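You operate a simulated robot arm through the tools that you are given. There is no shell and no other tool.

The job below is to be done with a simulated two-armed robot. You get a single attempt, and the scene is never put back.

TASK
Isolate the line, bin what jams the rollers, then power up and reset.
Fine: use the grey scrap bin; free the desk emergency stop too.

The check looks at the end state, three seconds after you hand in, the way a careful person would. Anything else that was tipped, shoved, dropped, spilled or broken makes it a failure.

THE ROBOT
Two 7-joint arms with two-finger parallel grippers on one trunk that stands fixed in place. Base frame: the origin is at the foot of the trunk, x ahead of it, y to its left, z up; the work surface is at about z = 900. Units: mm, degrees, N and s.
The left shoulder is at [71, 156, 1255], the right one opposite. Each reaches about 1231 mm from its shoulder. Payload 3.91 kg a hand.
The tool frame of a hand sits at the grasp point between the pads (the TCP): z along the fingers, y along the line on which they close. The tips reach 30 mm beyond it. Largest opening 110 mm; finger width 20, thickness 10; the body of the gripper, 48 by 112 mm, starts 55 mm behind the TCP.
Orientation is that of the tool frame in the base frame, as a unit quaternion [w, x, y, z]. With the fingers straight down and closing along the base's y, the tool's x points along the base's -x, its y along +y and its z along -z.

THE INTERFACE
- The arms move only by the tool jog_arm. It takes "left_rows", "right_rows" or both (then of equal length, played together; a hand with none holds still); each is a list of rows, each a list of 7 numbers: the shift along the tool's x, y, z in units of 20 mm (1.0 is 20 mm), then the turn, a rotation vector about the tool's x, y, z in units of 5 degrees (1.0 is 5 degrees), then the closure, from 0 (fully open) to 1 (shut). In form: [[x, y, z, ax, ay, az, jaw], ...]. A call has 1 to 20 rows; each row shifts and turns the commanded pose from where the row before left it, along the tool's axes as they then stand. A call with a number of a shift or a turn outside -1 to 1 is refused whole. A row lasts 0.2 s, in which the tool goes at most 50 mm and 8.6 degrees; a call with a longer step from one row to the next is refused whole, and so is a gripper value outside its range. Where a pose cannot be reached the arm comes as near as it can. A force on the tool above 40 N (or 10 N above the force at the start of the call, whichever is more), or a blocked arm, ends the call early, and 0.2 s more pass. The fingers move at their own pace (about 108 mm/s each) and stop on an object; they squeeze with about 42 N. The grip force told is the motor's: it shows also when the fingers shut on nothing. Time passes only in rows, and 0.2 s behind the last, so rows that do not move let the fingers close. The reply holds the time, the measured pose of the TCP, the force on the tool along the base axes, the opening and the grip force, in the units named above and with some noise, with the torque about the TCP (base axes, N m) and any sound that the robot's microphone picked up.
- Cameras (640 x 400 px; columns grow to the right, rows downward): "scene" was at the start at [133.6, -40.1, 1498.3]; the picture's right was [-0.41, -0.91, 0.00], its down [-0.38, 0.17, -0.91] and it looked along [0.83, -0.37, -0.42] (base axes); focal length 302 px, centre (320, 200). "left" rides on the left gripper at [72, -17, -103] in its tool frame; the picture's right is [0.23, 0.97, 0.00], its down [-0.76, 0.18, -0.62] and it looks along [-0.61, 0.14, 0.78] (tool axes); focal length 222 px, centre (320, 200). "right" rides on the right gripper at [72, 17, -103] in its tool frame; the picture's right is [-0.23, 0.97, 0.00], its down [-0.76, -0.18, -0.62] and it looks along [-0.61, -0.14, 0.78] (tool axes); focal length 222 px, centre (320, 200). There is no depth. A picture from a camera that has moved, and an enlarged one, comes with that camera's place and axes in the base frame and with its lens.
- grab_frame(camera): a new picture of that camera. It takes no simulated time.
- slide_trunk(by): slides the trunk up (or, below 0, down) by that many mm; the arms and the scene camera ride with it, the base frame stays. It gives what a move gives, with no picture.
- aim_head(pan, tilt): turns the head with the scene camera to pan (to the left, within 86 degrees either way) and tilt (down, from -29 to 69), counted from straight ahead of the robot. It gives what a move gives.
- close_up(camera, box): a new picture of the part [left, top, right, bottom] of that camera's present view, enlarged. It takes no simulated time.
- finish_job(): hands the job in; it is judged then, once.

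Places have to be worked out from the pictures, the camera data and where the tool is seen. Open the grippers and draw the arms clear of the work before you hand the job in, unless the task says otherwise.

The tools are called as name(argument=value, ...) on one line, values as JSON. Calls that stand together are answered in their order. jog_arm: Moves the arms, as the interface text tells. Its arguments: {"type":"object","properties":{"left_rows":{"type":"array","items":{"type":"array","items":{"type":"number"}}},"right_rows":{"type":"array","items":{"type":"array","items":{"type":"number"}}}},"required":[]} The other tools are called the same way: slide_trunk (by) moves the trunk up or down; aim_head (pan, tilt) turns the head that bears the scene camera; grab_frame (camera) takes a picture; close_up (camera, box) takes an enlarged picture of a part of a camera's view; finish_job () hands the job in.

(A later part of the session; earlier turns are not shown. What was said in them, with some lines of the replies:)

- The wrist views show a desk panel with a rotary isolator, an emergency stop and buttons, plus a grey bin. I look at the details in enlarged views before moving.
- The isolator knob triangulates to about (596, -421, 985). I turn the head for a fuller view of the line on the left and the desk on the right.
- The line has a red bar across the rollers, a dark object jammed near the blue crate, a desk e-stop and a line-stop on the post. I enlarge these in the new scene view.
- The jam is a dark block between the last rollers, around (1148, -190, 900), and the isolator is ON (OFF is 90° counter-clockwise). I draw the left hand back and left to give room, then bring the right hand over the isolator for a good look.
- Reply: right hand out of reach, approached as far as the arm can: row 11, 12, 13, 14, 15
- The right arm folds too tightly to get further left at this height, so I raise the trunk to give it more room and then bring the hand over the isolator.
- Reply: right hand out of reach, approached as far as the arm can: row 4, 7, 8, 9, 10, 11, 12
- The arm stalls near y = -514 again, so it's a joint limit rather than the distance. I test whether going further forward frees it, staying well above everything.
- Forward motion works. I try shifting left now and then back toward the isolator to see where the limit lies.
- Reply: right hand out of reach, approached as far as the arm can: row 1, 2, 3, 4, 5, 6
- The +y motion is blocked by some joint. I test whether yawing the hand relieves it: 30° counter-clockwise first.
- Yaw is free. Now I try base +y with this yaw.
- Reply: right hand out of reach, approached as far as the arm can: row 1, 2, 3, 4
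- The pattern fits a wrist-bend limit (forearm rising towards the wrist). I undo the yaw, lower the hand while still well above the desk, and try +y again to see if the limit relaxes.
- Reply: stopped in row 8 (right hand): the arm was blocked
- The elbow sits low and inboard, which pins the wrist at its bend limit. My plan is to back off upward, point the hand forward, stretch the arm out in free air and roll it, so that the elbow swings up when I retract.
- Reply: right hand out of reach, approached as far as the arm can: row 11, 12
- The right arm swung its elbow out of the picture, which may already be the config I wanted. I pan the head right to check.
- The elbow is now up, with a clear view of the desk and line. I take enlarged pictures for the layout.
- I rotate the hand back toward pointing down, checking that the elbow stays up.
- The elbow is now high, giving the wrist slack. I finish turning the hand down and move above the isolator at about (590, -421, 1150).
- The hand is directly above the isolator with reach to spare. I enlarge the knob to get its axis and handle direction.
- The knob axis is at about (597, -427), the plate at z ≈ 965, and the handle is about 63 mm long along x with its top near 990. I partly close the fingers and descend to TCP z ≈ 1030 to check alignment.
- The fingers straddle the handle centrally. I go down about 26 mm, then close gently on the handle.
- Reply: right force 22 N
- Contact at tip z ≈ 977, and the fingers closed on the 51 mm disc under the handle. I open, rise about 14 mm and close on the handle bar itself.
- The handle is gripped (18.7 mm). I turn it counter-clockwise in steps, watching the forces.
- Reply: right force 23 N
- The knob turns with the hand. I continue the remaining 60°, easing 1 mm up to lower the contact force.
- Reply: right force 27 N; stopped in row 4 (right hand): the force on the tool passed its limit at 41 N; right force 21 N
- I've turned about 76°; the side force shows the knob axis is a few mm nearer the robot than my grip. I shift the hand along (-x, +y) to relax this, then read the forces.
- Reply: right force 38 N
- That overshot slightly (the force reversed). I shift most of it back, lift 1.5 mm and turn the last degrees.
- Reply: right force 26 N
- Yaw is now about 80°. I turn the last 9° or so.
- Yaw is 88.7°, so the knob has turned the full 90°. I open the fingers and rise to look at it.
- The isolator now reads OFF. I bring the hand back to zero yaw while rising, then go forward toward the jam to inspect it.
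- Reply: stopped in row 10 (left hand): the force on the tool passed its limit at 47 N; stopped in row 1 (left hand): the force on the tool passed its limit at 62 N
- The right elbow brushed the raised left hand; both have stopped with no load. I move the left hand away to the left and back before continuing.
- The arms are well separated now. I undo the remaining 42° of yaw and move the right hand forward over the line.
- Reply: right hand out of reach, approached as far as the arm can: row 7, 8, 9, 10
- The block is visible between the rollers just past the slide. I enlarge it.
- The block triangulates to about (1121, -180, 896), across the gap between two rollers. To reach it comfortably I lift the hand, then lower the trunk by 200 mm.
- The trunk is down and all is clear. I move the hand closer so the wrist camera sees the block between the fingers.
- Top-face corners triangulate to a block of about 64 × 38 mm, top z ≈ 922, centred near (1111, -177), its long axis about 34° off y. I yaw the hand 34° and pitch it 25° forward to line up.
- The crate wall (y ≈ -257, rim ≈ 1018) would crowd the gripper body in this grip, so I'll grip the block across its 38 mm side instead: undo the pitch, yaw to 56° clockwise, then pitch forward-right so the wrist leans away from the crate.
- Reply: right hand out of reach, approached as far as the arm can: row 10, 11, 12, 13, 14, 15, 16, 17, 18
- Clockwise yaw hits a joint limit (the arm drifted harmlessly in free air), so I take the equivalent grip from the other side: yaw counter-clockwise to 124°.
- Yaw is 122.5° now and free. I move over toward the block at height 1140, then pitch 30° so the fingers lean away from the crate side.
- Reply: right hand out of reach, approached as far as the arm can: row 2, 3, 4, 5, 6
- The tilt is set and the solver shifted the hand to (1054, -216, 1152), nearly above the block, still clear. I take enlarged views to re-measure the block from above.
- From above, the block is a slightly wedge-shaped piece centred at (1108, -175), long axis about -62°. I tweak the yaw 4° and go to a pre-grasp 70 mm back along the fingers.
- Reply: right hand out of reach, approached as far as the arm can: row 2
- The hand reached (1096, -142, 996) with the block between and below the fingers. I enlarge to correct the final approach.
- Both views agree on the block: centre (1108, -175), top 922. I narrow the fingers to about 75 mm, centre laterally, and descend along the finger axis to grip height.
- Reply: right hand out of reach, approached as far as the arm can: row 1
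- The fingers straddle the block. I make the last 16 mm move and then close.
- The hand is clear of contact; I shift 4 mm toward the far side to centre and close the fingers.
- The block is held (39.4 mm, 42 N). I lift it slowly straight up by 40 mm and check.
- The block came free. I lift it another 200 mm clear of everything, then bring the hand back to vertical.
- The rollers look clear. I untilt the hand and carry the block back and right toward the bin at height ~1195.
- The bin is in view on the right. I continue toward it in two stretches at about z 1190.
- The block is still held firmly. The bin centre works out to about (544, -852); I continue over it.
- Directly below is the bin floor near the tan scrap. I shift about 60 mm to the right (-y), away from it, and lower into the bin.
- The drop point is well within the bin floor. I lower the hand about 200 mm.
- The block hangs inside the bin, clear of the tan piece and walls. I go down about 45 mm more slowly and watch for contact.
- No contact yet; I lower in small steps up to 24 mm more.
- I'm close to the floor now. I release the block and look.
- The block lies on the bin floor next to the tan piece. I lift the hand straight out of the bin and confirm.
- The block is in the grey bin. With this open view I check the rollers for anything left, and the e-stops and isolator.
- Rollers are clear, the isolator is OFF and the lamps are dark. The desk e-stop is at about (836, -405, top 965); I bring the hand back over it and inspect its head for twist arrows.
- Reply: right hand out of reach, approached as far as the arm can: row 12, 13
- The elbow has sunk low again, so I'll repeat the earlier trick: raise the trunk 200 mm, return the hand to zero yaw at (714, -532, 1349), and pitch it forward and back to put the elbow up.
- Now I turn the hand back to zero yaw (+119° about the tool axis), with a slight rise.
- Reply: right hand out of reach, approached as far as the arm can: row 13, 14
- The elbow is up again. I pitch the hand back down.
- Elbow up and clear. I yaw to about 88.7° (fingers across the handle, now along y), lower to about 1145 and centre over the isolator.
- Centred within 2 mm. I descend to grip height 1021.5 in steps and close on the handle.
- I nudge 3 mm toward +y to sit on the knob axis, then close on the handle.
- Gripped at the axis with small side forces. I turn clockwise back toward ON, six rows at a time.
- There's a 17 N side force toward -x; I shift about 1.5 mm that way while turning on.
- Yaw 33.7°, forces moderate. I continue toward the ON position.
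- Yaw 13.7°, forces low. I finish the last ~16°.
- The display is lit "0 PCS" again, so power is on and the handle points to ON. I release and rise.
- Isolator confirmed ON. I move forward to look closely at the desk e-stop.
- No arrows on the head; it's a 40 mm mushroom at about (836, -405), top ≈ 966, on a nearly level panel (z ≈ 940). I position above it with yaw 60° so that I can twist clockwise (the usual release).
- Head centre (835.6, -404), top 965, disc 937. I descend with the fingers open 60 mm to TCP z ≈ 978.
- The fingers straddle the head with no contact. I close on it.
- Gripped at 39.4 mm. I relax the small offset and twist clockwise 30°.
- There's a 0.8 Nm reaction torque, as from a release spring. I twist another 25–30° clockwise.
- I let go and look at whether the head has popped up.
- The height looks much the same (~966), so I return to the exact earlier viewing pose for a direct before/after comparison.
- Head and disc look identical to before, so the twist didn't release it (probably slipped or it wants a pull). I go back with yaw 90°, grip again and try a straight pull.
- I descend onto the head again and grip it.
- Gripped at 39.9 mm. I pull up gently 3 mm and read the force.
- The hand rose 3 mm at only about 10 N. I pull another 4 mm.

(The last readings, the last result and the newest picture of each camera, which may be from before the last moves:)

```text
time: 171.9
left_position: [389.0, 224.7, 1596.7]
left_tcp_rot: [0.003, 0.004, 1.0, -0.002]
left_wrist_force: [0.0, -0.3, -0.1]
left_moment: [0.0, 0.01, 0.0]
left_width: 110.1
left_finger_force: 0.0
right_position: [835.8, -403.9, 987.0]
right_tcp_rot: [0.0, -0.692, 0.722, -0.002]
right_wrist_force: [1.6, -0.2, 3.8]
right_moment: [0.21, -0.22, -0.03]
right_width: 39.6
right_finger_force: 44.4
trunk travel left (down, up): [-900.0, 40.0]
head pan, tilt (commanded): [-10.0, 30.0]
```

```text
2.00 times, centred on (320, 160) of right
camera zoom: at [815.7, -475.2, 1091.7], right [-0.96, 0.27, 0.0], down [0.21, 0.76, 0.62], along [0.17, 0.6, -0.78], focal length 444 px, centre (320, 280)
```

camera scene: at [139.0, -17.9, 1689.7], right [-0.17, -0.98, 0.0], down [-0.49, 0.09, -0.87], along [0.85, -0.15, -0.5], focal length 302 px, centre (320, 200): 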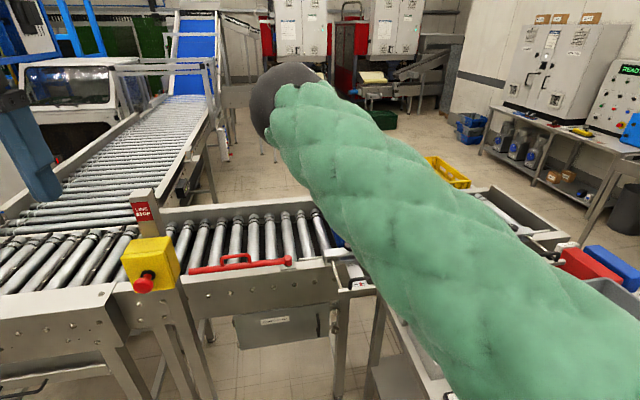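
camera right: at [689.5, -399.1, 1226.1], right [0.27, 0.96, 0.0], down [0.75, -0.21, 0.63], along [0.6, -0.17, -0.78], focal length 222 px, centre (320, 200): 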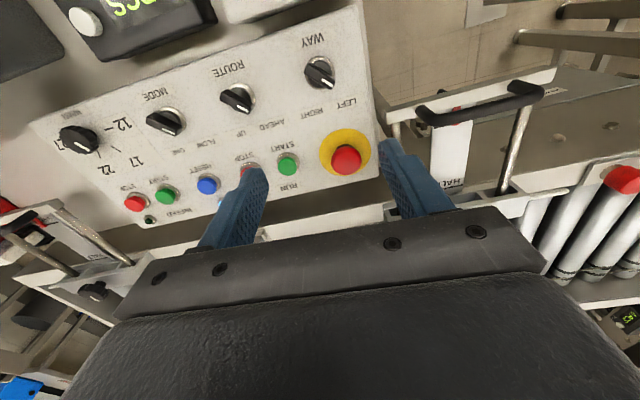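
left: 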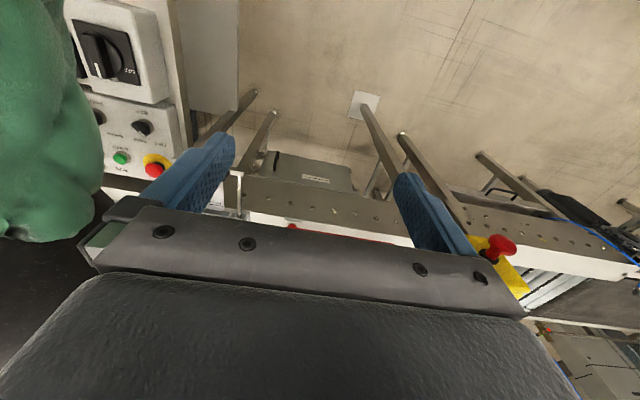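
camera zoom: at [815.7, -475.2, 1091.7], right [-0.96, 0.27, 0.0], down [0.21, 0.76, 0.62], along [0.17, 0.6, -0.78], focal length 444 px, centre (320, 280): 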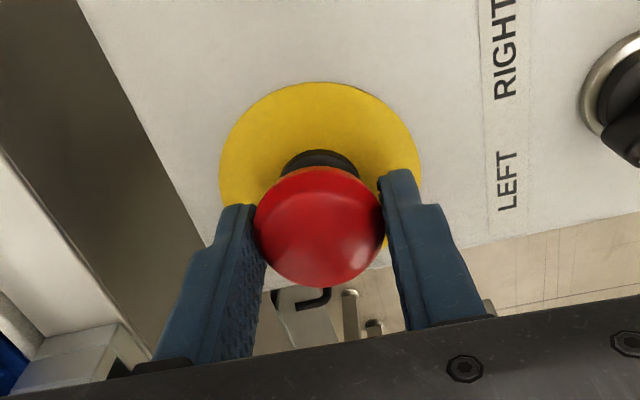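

The head rose with the fingers (more of the black neck shows) and the pull force vanished, so it has popped out. I open and check that it stays up.

jog_arm(right_rows=[[0, 0, 0, 0, 0, 0, 0.6], [0, 0, 0, 0, 0, 0, 0.45], [0, 0, 0, 0, 0, 0, 0.35], [0, 0, -1, 0, 0, 0, 0.35], [0, 0, -1, 0, 0, 0, 0.35], [0, 0, -1, 0, 0, 0, 0.35], [0, 0, -1, 0, 0, 0, 0.35], [0, 0, -1, 0, 0, 0, 0.35]])

close_up(camera="right", box=[220, 40, 420, 200])

grab_frame(camera="right")

```text
time: 173.7
left_position: [388.7, 223.5, 1597.3]
left_tcp_rot: [0.003, 0.005, 1.0, -0.002]
left_wrist_force: [0.0, 0.0, 0.1]
left_moment: [0.02, -0.01, 0.01]
left_width: 110.1
left_finger_force: 0.0
right_position: [834.9, -403.3, 1086.7]
right_tcp_rot: [-0.001, -0.692, 0.722, -0.001]
right_wrist_force: [-0.1, -0.1, 0.7]
right_moment: [0.02, 0.0, -0.01]
right_width: 71.5
right_finger_force: 0.0
trunk travel left (down, up): [-900.0, 40.0]
head pan, tilt (commanded): [-10.0, 30.0]
```

```text
2.50 times, centred on (320, 120) of right
camera zoom: at [814.3, -473.7, 1190.3], right [-0.96, 0.27, 0.0], down [0.21, 0.76, 0.62], along [0.17, 0.6, -0.78], focal length 555 px, centre (320, 400)
```

zoom: 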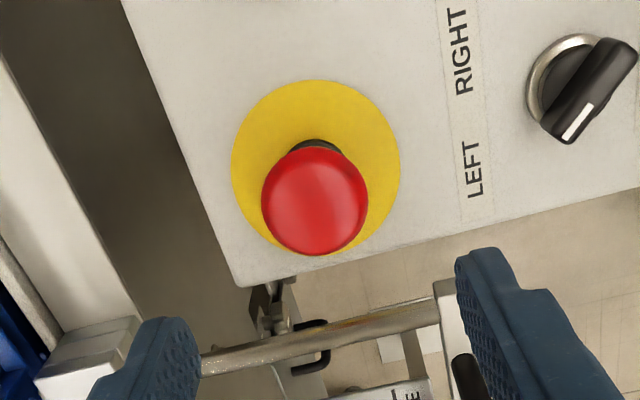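

```text
taken
camera right: at [814.3, -473.7, 1190.3], right [-0.96, 0.27, 0.0], down [0.21, 0.76, 0.62], along [0.17, 0.6, -0.78], focal length 222 px, centre (320, 200)
```

right: 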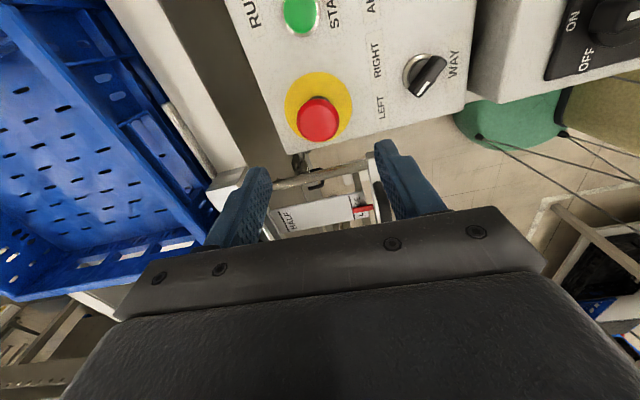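

The e-stop stays out—it's freed. The blue RESET is at about (828, -614, top 952), with neighbours 70 mm either side; I close the fingers and move above it.

jog_arm(right_rows=[[0.96, -0.01, 0, 0, 0, 0, 1], [0.96, -0.01, 0, 0, 0, 0, 1], [0.96, -0.01, 0, 0, 0, 0, 1], [0.96, -0.01, 0, 0, 0, 0, 1], [0.96, -0.01, 0, 0, 0, 0, 1], [0.96, -0.01, 0, 0, 0, 0, 1], [0.96, -0.01, 0, 0, 0, 0, 1], [0.96, -0.01, 0, 0, 0, 0, 1], [0.96, -0.01, 0, 0, 0, 0, 1], [0.96, -0.01, 0, 0, 0, 0, 1], [0.96, -0.01, 0, 0, 0, 0, 1]])

grab_frame(camera="right")

close_up(camera="right", box=[200, 40, 440, 200])

```text
time: 176.1
left_position: [390.0, 223.0, 1596.0]
left_tcp_rot: [0.004, 0.003, 1.0, -0.002]
left_wrist_force: [-0.2, -0.4, 0.5]
left_moment: [0.03, 0.01, -0.01]
left_width: 110.1
left_finger_force: 0.0
right_position: [828.9, -616.6, 1085.3]
right_tcp_rot: [0.001, -0.692, 0.721, -0.001]
right_wrist_force: [-0.4, 0.4, -0.3]
right_moment: [0.01, -0.01, -0.03]
right_width: 0.0
right_finger_force: 37.1
trunk travel left (down, up): [-900.0, 40.0]
head pan, tilt (commanded): [-10.0, 30.0]
```

```text
taken
camera right: at [809.6, -687.3, 1189.3], right [-0.96, 0.27, 0.0], down [0.21, 0.75, 0.62], along [0.17, 0.6, -0.78], focal length 222 px, centre (320, 200)
```

right: 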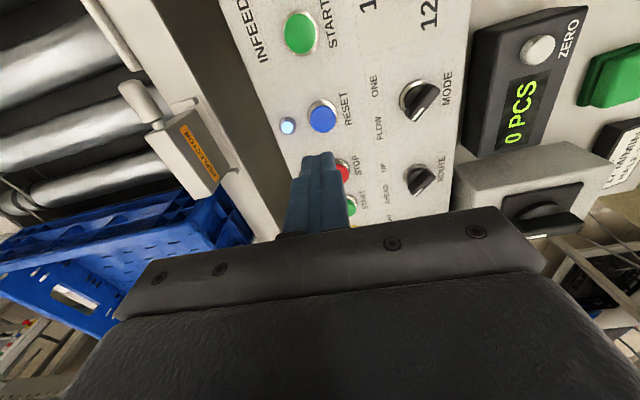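

```text
2.50 times, centred on (320, 120) of right
camera zoom: at [809.6, -687.3, 1189.3], right [-0.96, 0.27, 0.0], down [0.21, 0.75, 0.62], along [0.17, 0.6, -0.78], focal length 555 px, centre (320, 400)
```

zoom: 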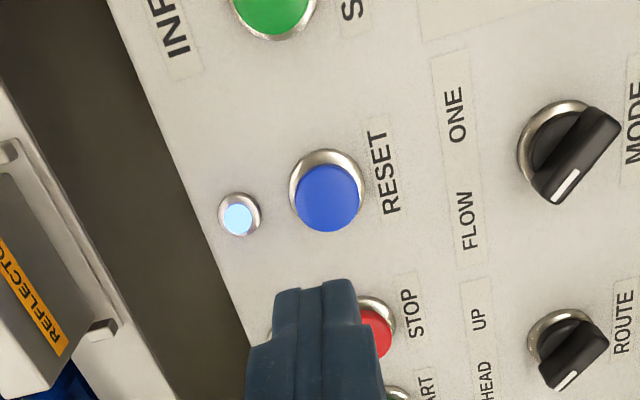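

The button is refined to (826, -609.5, top ≈ 957); the reset lamp is still lit. I shift to centre over it and descend to about 8 mm above.

jog_arm(right_rows=[[-0.345, 0.14, 0.9, 0, 0, 0, 1], [0, 0, 0.9, 0, 0, 0, 1], [0, 0, 0.9, 0, 0, 0, 1], [0, 0, 0.9, 0, 0, 0, 1], [0, 0, 0.8, 0, 0, 0, 1]])

close_up(camera="right", box=[240, 80, 400, 220])

```text
time: 177.3
left_position: [389.5, 224.8, 1595.5]
left_tcp_rot: [0.002, 0.004, 1.0, -0.002]
left_wrist_force: [-0.1, -0.5, 0.5]
left_moment: [-0.02, 0.03, 0.02]
left_width: 110.3
left_finger_force: 0.0
right_position: [827.0, -611.8, 997.8]
right_tcp_rot: [0.0, -0.692, 0.722, -0.001]
right_wrist_force: [-0.9, -0.1, -0.6]
right_moment: [0.01, 0.01, -0.01]
right_width: 0.2
right_finger_force: 38.2
trunk travel left (down, up): [-900.0, 40.0]
head pan, tilt (commanded): [-10.0, 30.0]
```

```text
2.86 times, centred on (320, 150) of right
camera zoom: at [805.7, -682.2, 1102.4], right [-0.96, 0.27, 0.0], down [0.21, 0.76, 0.62], along [0.17, 0.6, -0.78], focal length 635 px, centre (320, 343)
```

zoom: 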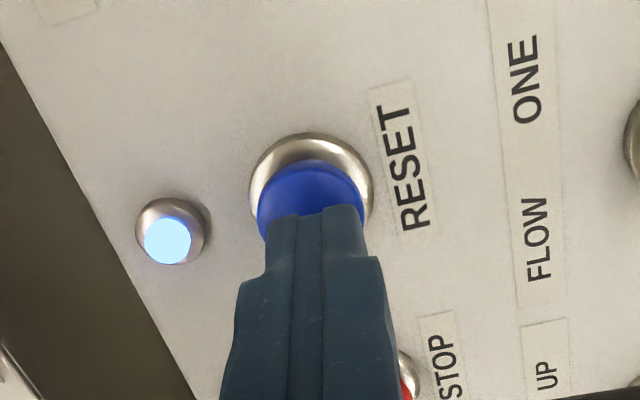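

The tips are just above the button. I fine-centre by 3 mm and press down in small steps.

jog_arm(right_rows=[[0.15, -0.08, 0.2, 0, 0, 0, 1], [0, 0, 0.2, 0, 0, 0, 1], [0, 0, 0.1, 0, 0, 0, 1], [0, 0, 0.1, 0, 0, 0, 1], [0, 0, 0.1, 0, 0, 0, 1]])

close_up(camera="right", box=[240, 80, 400, 220])

```text
time: 178.5
left_position: [387.7, 224.2, 1596.8]
left_tcp_rot: [0.003, 0.004, 1.0, -0.001]
left_wrist_force: [-0.6, -0.1, -0.4]
left_moment: [0.03, 0.0, 0.02]
left_width: 110.4
left_finger_force: 0.1
right_position: [827.3, -613.1, 985.9]
right_tcp_rot: [0.0, -0.691, 0.722, -0.003]
right_wrist_force: [1.4, -2.4, 10.0]
right_moment: [-0.09, -0.06, -0.06]
right_width: 0.4
right_finger_force: 37.7
trunk travel left (down, up): [-900.0, 40.0]
head pan, tilt (commanded): [-10.0, 30.0]
heard: click
```

```text
2.86 times, centred on (320, 150) of right
camera zoom: at [807.0, -682.8, 1090.3], right [-0.96, 0.27, 0.0], down [0.21, 0.76, 0.62], along [0.17, 0.6, -0.78], focal length 635 px, centre (320, 343)
```

zoom: 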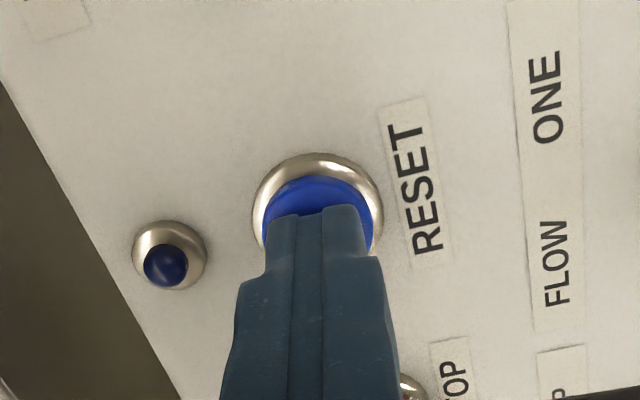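

A click was heard and the reset lamp went out. I lift straight off the button.

jog_arm(right_rows=[[0, 0, -0.5, 0, 0, 0, 1], [0, 0, -1, 0, 0, 0, 1], [0, 0, -1, 0, 0, 0, 1], [0, 0, -1, 0, 0, 0, 1], [0, 0, -1, 0, 0, 0, 1], [0, 0, -1, 0, 0, 0, 1], [0, 0, -1, 0, 0, 0, 0.5], [0, 0, -1, 0, 0, 0, 0]])

grab_frame(camera="right")

grab_frame(camera="scene")

```text
time: 180.3
left_position: [389.1, 223.8, 1595.7]
left_tcp_rot: [0.004, 0.004, 1.0, -0.002]
left_wrist_force: [0.1, 0.4, -0.9]
left_moment: [-0.02, 0.01, 0.03]
left_width: 109.9
left_finger_force: 0.0
right_position: [826.4, -610.6, 1132.9]
right_tcp_rot: [-0.001, -0.692, 0.722, -0.001]
right_wrist_force: [0.2, 0.1, 1.3]
right_moment: [0.0, 0.0, 0.03]
right_width: 109.9
right_finger_force: 0.0
trunk travel left (down, up): [-900.0, 40.0]
head pan, tilt (commanded): [-10.0, 30.0]
```

```text
taken
camera right: at [806.8, -681.7, 1237.7], right [-0.96, 0.27, 0.0], down [0.21, 0.76, 0.62], along [0.17, 0.6, -0.78], focal length 222 px, centre (320, 200)
```

right: 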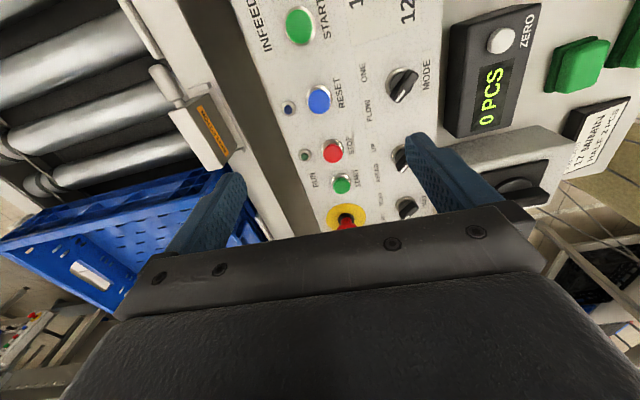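

```text
taken
camera scene: at [137.8, -17.7, 1689.8], right [-0.17, -0.98, 0.0], down [-0.49, 0.09, -0.87], along [0.85, -0.15, -0.5], focal length 302 px, centre (320, 200)
```

scene: 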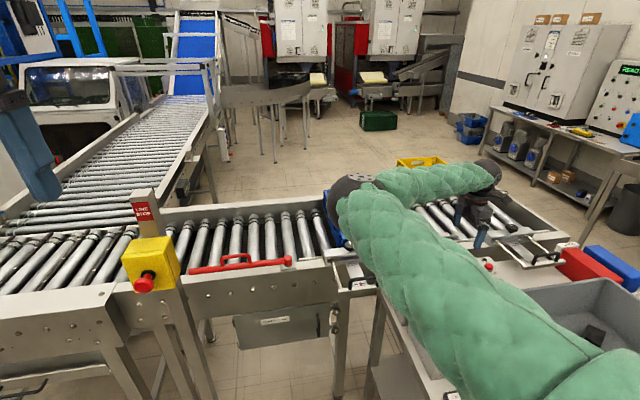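

The reset lamp stays dark, nothing is running. I draw the right arm up, back and to the right, clear of the panel.

jog_arm(right_rows=[[0, 0, -1, 0, 0, 0, 0], [0, 0, -1, 0, 0, 0, 0], [0, 0, -1, 0, 0, 0, 0], [0, 0, -1, 0, 0, 0, 0], [0, 0, -1, 0, 0, 0, 0], [0.54, 0.91, -0.4, 0, 0, 0, 0], [0.54, 0.91, -0.4, 0, 0, 0, 0], [0.54, 0.91, -0.4, 0, 0, 0, 0], [0.54, 0.91, -0.4, 0, 0, 0, 0], [0.54, 0.91, -0.4, 0, 0, 0, 0], [0.54, 0.91, -0.4, 0, 0, 0, 0], [0.54, 0.91, -0.4, 0, 0, 0, 0], [0.54, 0.91, -0.4, 0, 0, 0, 0], [0.54, 0.91, -0.4, 0, 0, 0, 0], [0.54, 0.91, -0.4, 0, 0, 0, 0], [0.54, 0.91, -0.4, 0, 0, 0, 0], [0.54, 0.91, -0.4, 0, 0, 0, 0]])

grab_frame(camera="right")

grab_frame(camera="scene")

```text
time: 183.9
left_position: [388.4, 223.3, 1596.3]
left_tcp_rot: [0.004, 0.003, 1.0, -0.002]
left_wrist_force: [1.2, -0.3, -0.2]
left_moment: [-0.01, 0.01, -0.03]
left_width: 110.0
left_finger_force: 0.0
right_position: [603.3, -731.8, 1330.6]
right_tcp_rot: [-0.001, -0.692, 0.722, 0.0]
right_wrist_force: [1.2, -0.4, 0.0]
right_moment: [-0.01, 0.02, 0.01]
right_width: 110.0
right_finger_force: 0.0
trunk travel left (down, up): [-900.0, 40.0]
head pan, tilt (commanded): [-10.0, 30.0]
```

```text
taken
camera right: at [583.5, -802.1, 1434.4], right [-0.96, 0.27, 0.0], down [0.21, 0.76, 0.62], along [0.17, 0.6, -0.78], focal length 222 px, centre (320, 200)
```

right: 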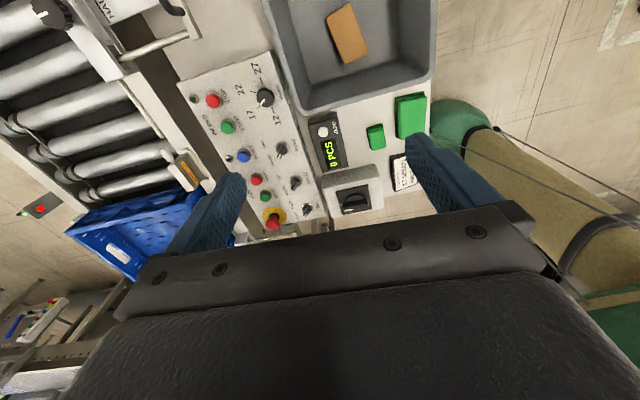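

```text
taken
camera scene: at [137.8, -18.6, 1689.8], right [-0.17, -0.98, 0.0], down [-0.49, 0.09, -0.87], along [0.85, -0.15, -0.5], focal length 302 px, centre (320, 200)
```

scene: 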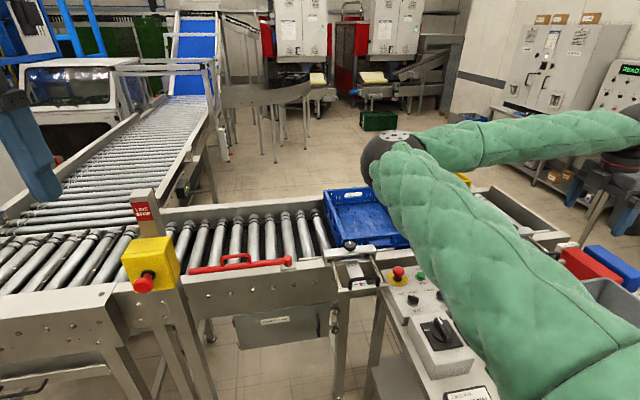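

I verify the final state with close-ups of the panel, bin and line.

close_up(camera="right", box=[170, 60, 430, 240])

close_up(camera="right", box=[250, 0, 450, 120])

close_up(camera="scene", box=[300, 180, 480, 360])

```text
2.22 times, centred on (300, 150) of right
camera zoom: at [583.5, -802.1, 1434.4], right [-0.96, 0.27, 0.0], down [0.21, 0.76, 0.62], along [0.17, 0.6, -0.78], focal length 494 px, centre (364, 311)
```

zoom: 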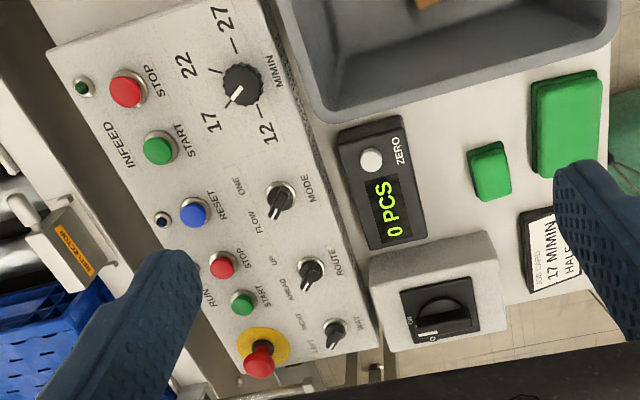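

```text
3.20 times, centred on (350, 60) of right
camera zoom: at [583.5, -802.1, 1434.4], right [-0.96, 0.27, 0.0], down [0.21, 0.76, 0.62], along [0.17, 0.6, -0.78], focal length 711 px, centre (224, 648)
```

zoom: 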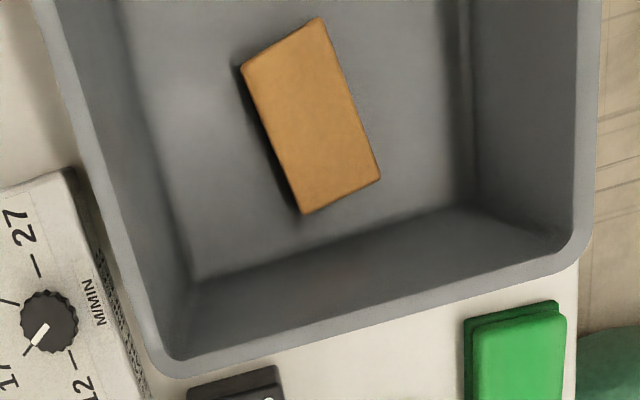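

```text
2.22 times, centred on (390, 270) of scene
camera zoom: at [137.8, -18.6, 1689.8], right [-0.17, -0.98, 0.0], down [-0.49, 0.09, -0.87], along [0.85, -0.15, -0.5], focal length 671 px, centre (164, 44)
```

zoom: 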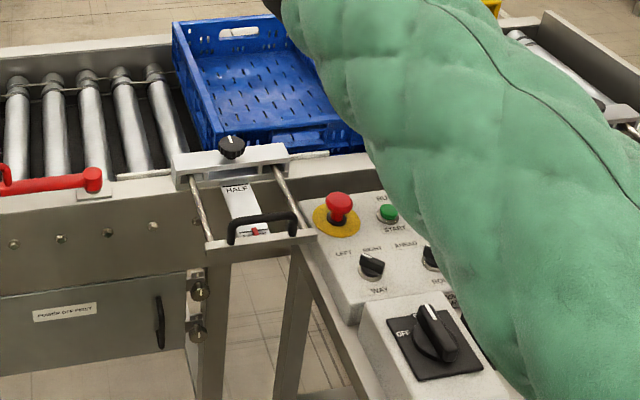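

Everything is as wanted: isolator ON, e-stop out, reset lamp off, block in the bin, rollers clear. I raise the right hand a little further clear with the gripper open and let things settle.

jog_arm(right_rows=[[0, 0, -1, 0, 0, 0, 0], [0, 0, -1, 0, 0, 0, 0], [0, 0, -1, 0, 0, 0, 0], [0, 0, -1, 0, 0, 0, 0], [0, 0, -1, 0, 0, 0, 0], [0, 0, 0, 0, 0, 0, 0], [0, 0, 0, 0, 0, 0, 0]])

grab_frame(camera="right")

aim_head(pan=-40, tilt=35)

grab_frame(camera="scene")

```text
time: 185.5
left_position: [389.5, 224.6, 1597.2]
left_tcp_rot: [0.003, 0.005, 1.0, -0.002]
left_wrist_force: [-0.1, 0.1, 0.3]
left_moment: [0.0, 0.05, -0.01]
left_width: 109.8
left_finger_force: 0.1
right_position: [602.9, -730.8, 1431.3]
right_tcp_rot: [0.001, -0.692, 0.721, -0.001]
right_wrist_force: [0.1, -0.1, 0.5]
right_moment: [0.01, 0.0, 0.0]
right_width: 110.1
right_finger_force: 0.1
trunk travel left (down, up): [-900.0, 40.0]
head pan, tilt (commanded): [-10.0, 30.0]
```

```text
taken
camera right: at [582.7, -802.0, 1535.4], right [-0.96, 0.27, 0.0], down [0.21, 0.76, 0.62], along [0.17, 0.6, -0.78], focal length 222 px, centre (320, 200)
```

right: 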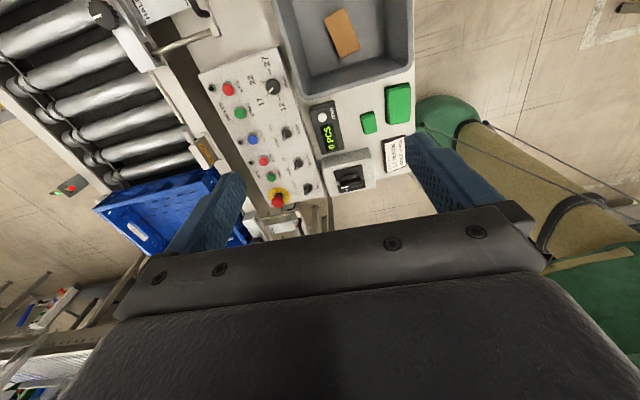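

```text
time: 186.5
left_position: [388.9, 224.1, 1595.6]
left_tcp_rot: [0.003, 0.004, 1.0, -0.002]
left_wrist_force: [0.3, 0.3, -0.5]
left_moment: [0.01, 0.0, 0.02]
left_width: 110.2
left_finger_force: 0.0
right_position: [604.0, -730.9, 1430.1]
right_tcp_rot: [0.0, -0.692, 0.722, -0.003]
right_wrist_force: [-0.5, -0.5, -0.4]
right_moment: [0.04, -0.02, -0.04]
right_width: 110.0
right_finger_force: 0.1
trunk travel left (down, up): [-900.0, 40.0]
head pan, tilt (commanded): [-40.0, 35.0]
```

```text
taken
camera scene: at [116.9, -59.0, 1682.0], right [-0.64, -0.77, 0.0], down [-0.44, 0.37, -0.82], along [0.63, -0.53, -0.57], focal length 302 px, centre (320, 200)
```

scene: 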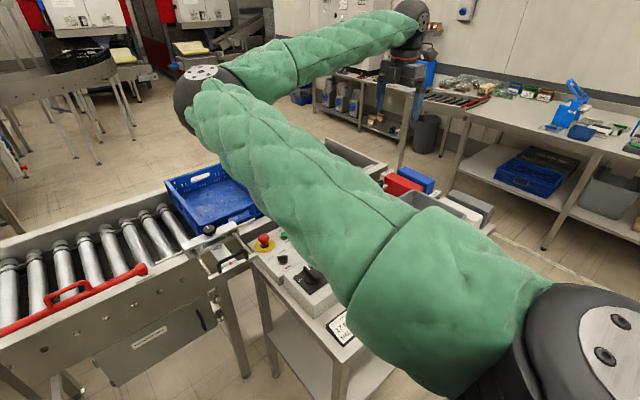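

The pictures confirm the job: line isolated, jam binned in the grey bin, power back on, desk e-stop free, reset done, both grippers open and clear. I hand it in.

finish_job()

```text
The job is handed in.
```

I finished the job and handed it in; I don't have the check's verdict yet. In order:

1. **Isolated:** I turned the isolator to OFF, and the panel lamps went dark.
2. **Jam cleared:** A dark block was sitting across the last two rollers beside the blue crate. I lifted it out and put it in the grey scrap bin. The rollers look clear.
3. **Powered up:** I turned the isolator back to ON, and the counter display lit up again.
4. **Desk emergency stop freed:** I tried a clockwise twist first, which did nothing. A straight pull popped it out, and it stayed out.
5. **Reset:** I pressed the blue RESET button. It clicked, the reset lamp went out and stayed out.

I did not press either START button, so the line is powered and reset but not running. The speed, mode, route and way settings are untouched.

While I was working the isolator, the right elbow bumped the raised left hand and stopped the move twice. No objects were involved, and I moved the left hand away before carrying on.

Both grippers are open. The left arm is clear to the side, and the right hand is parked well above the desk.
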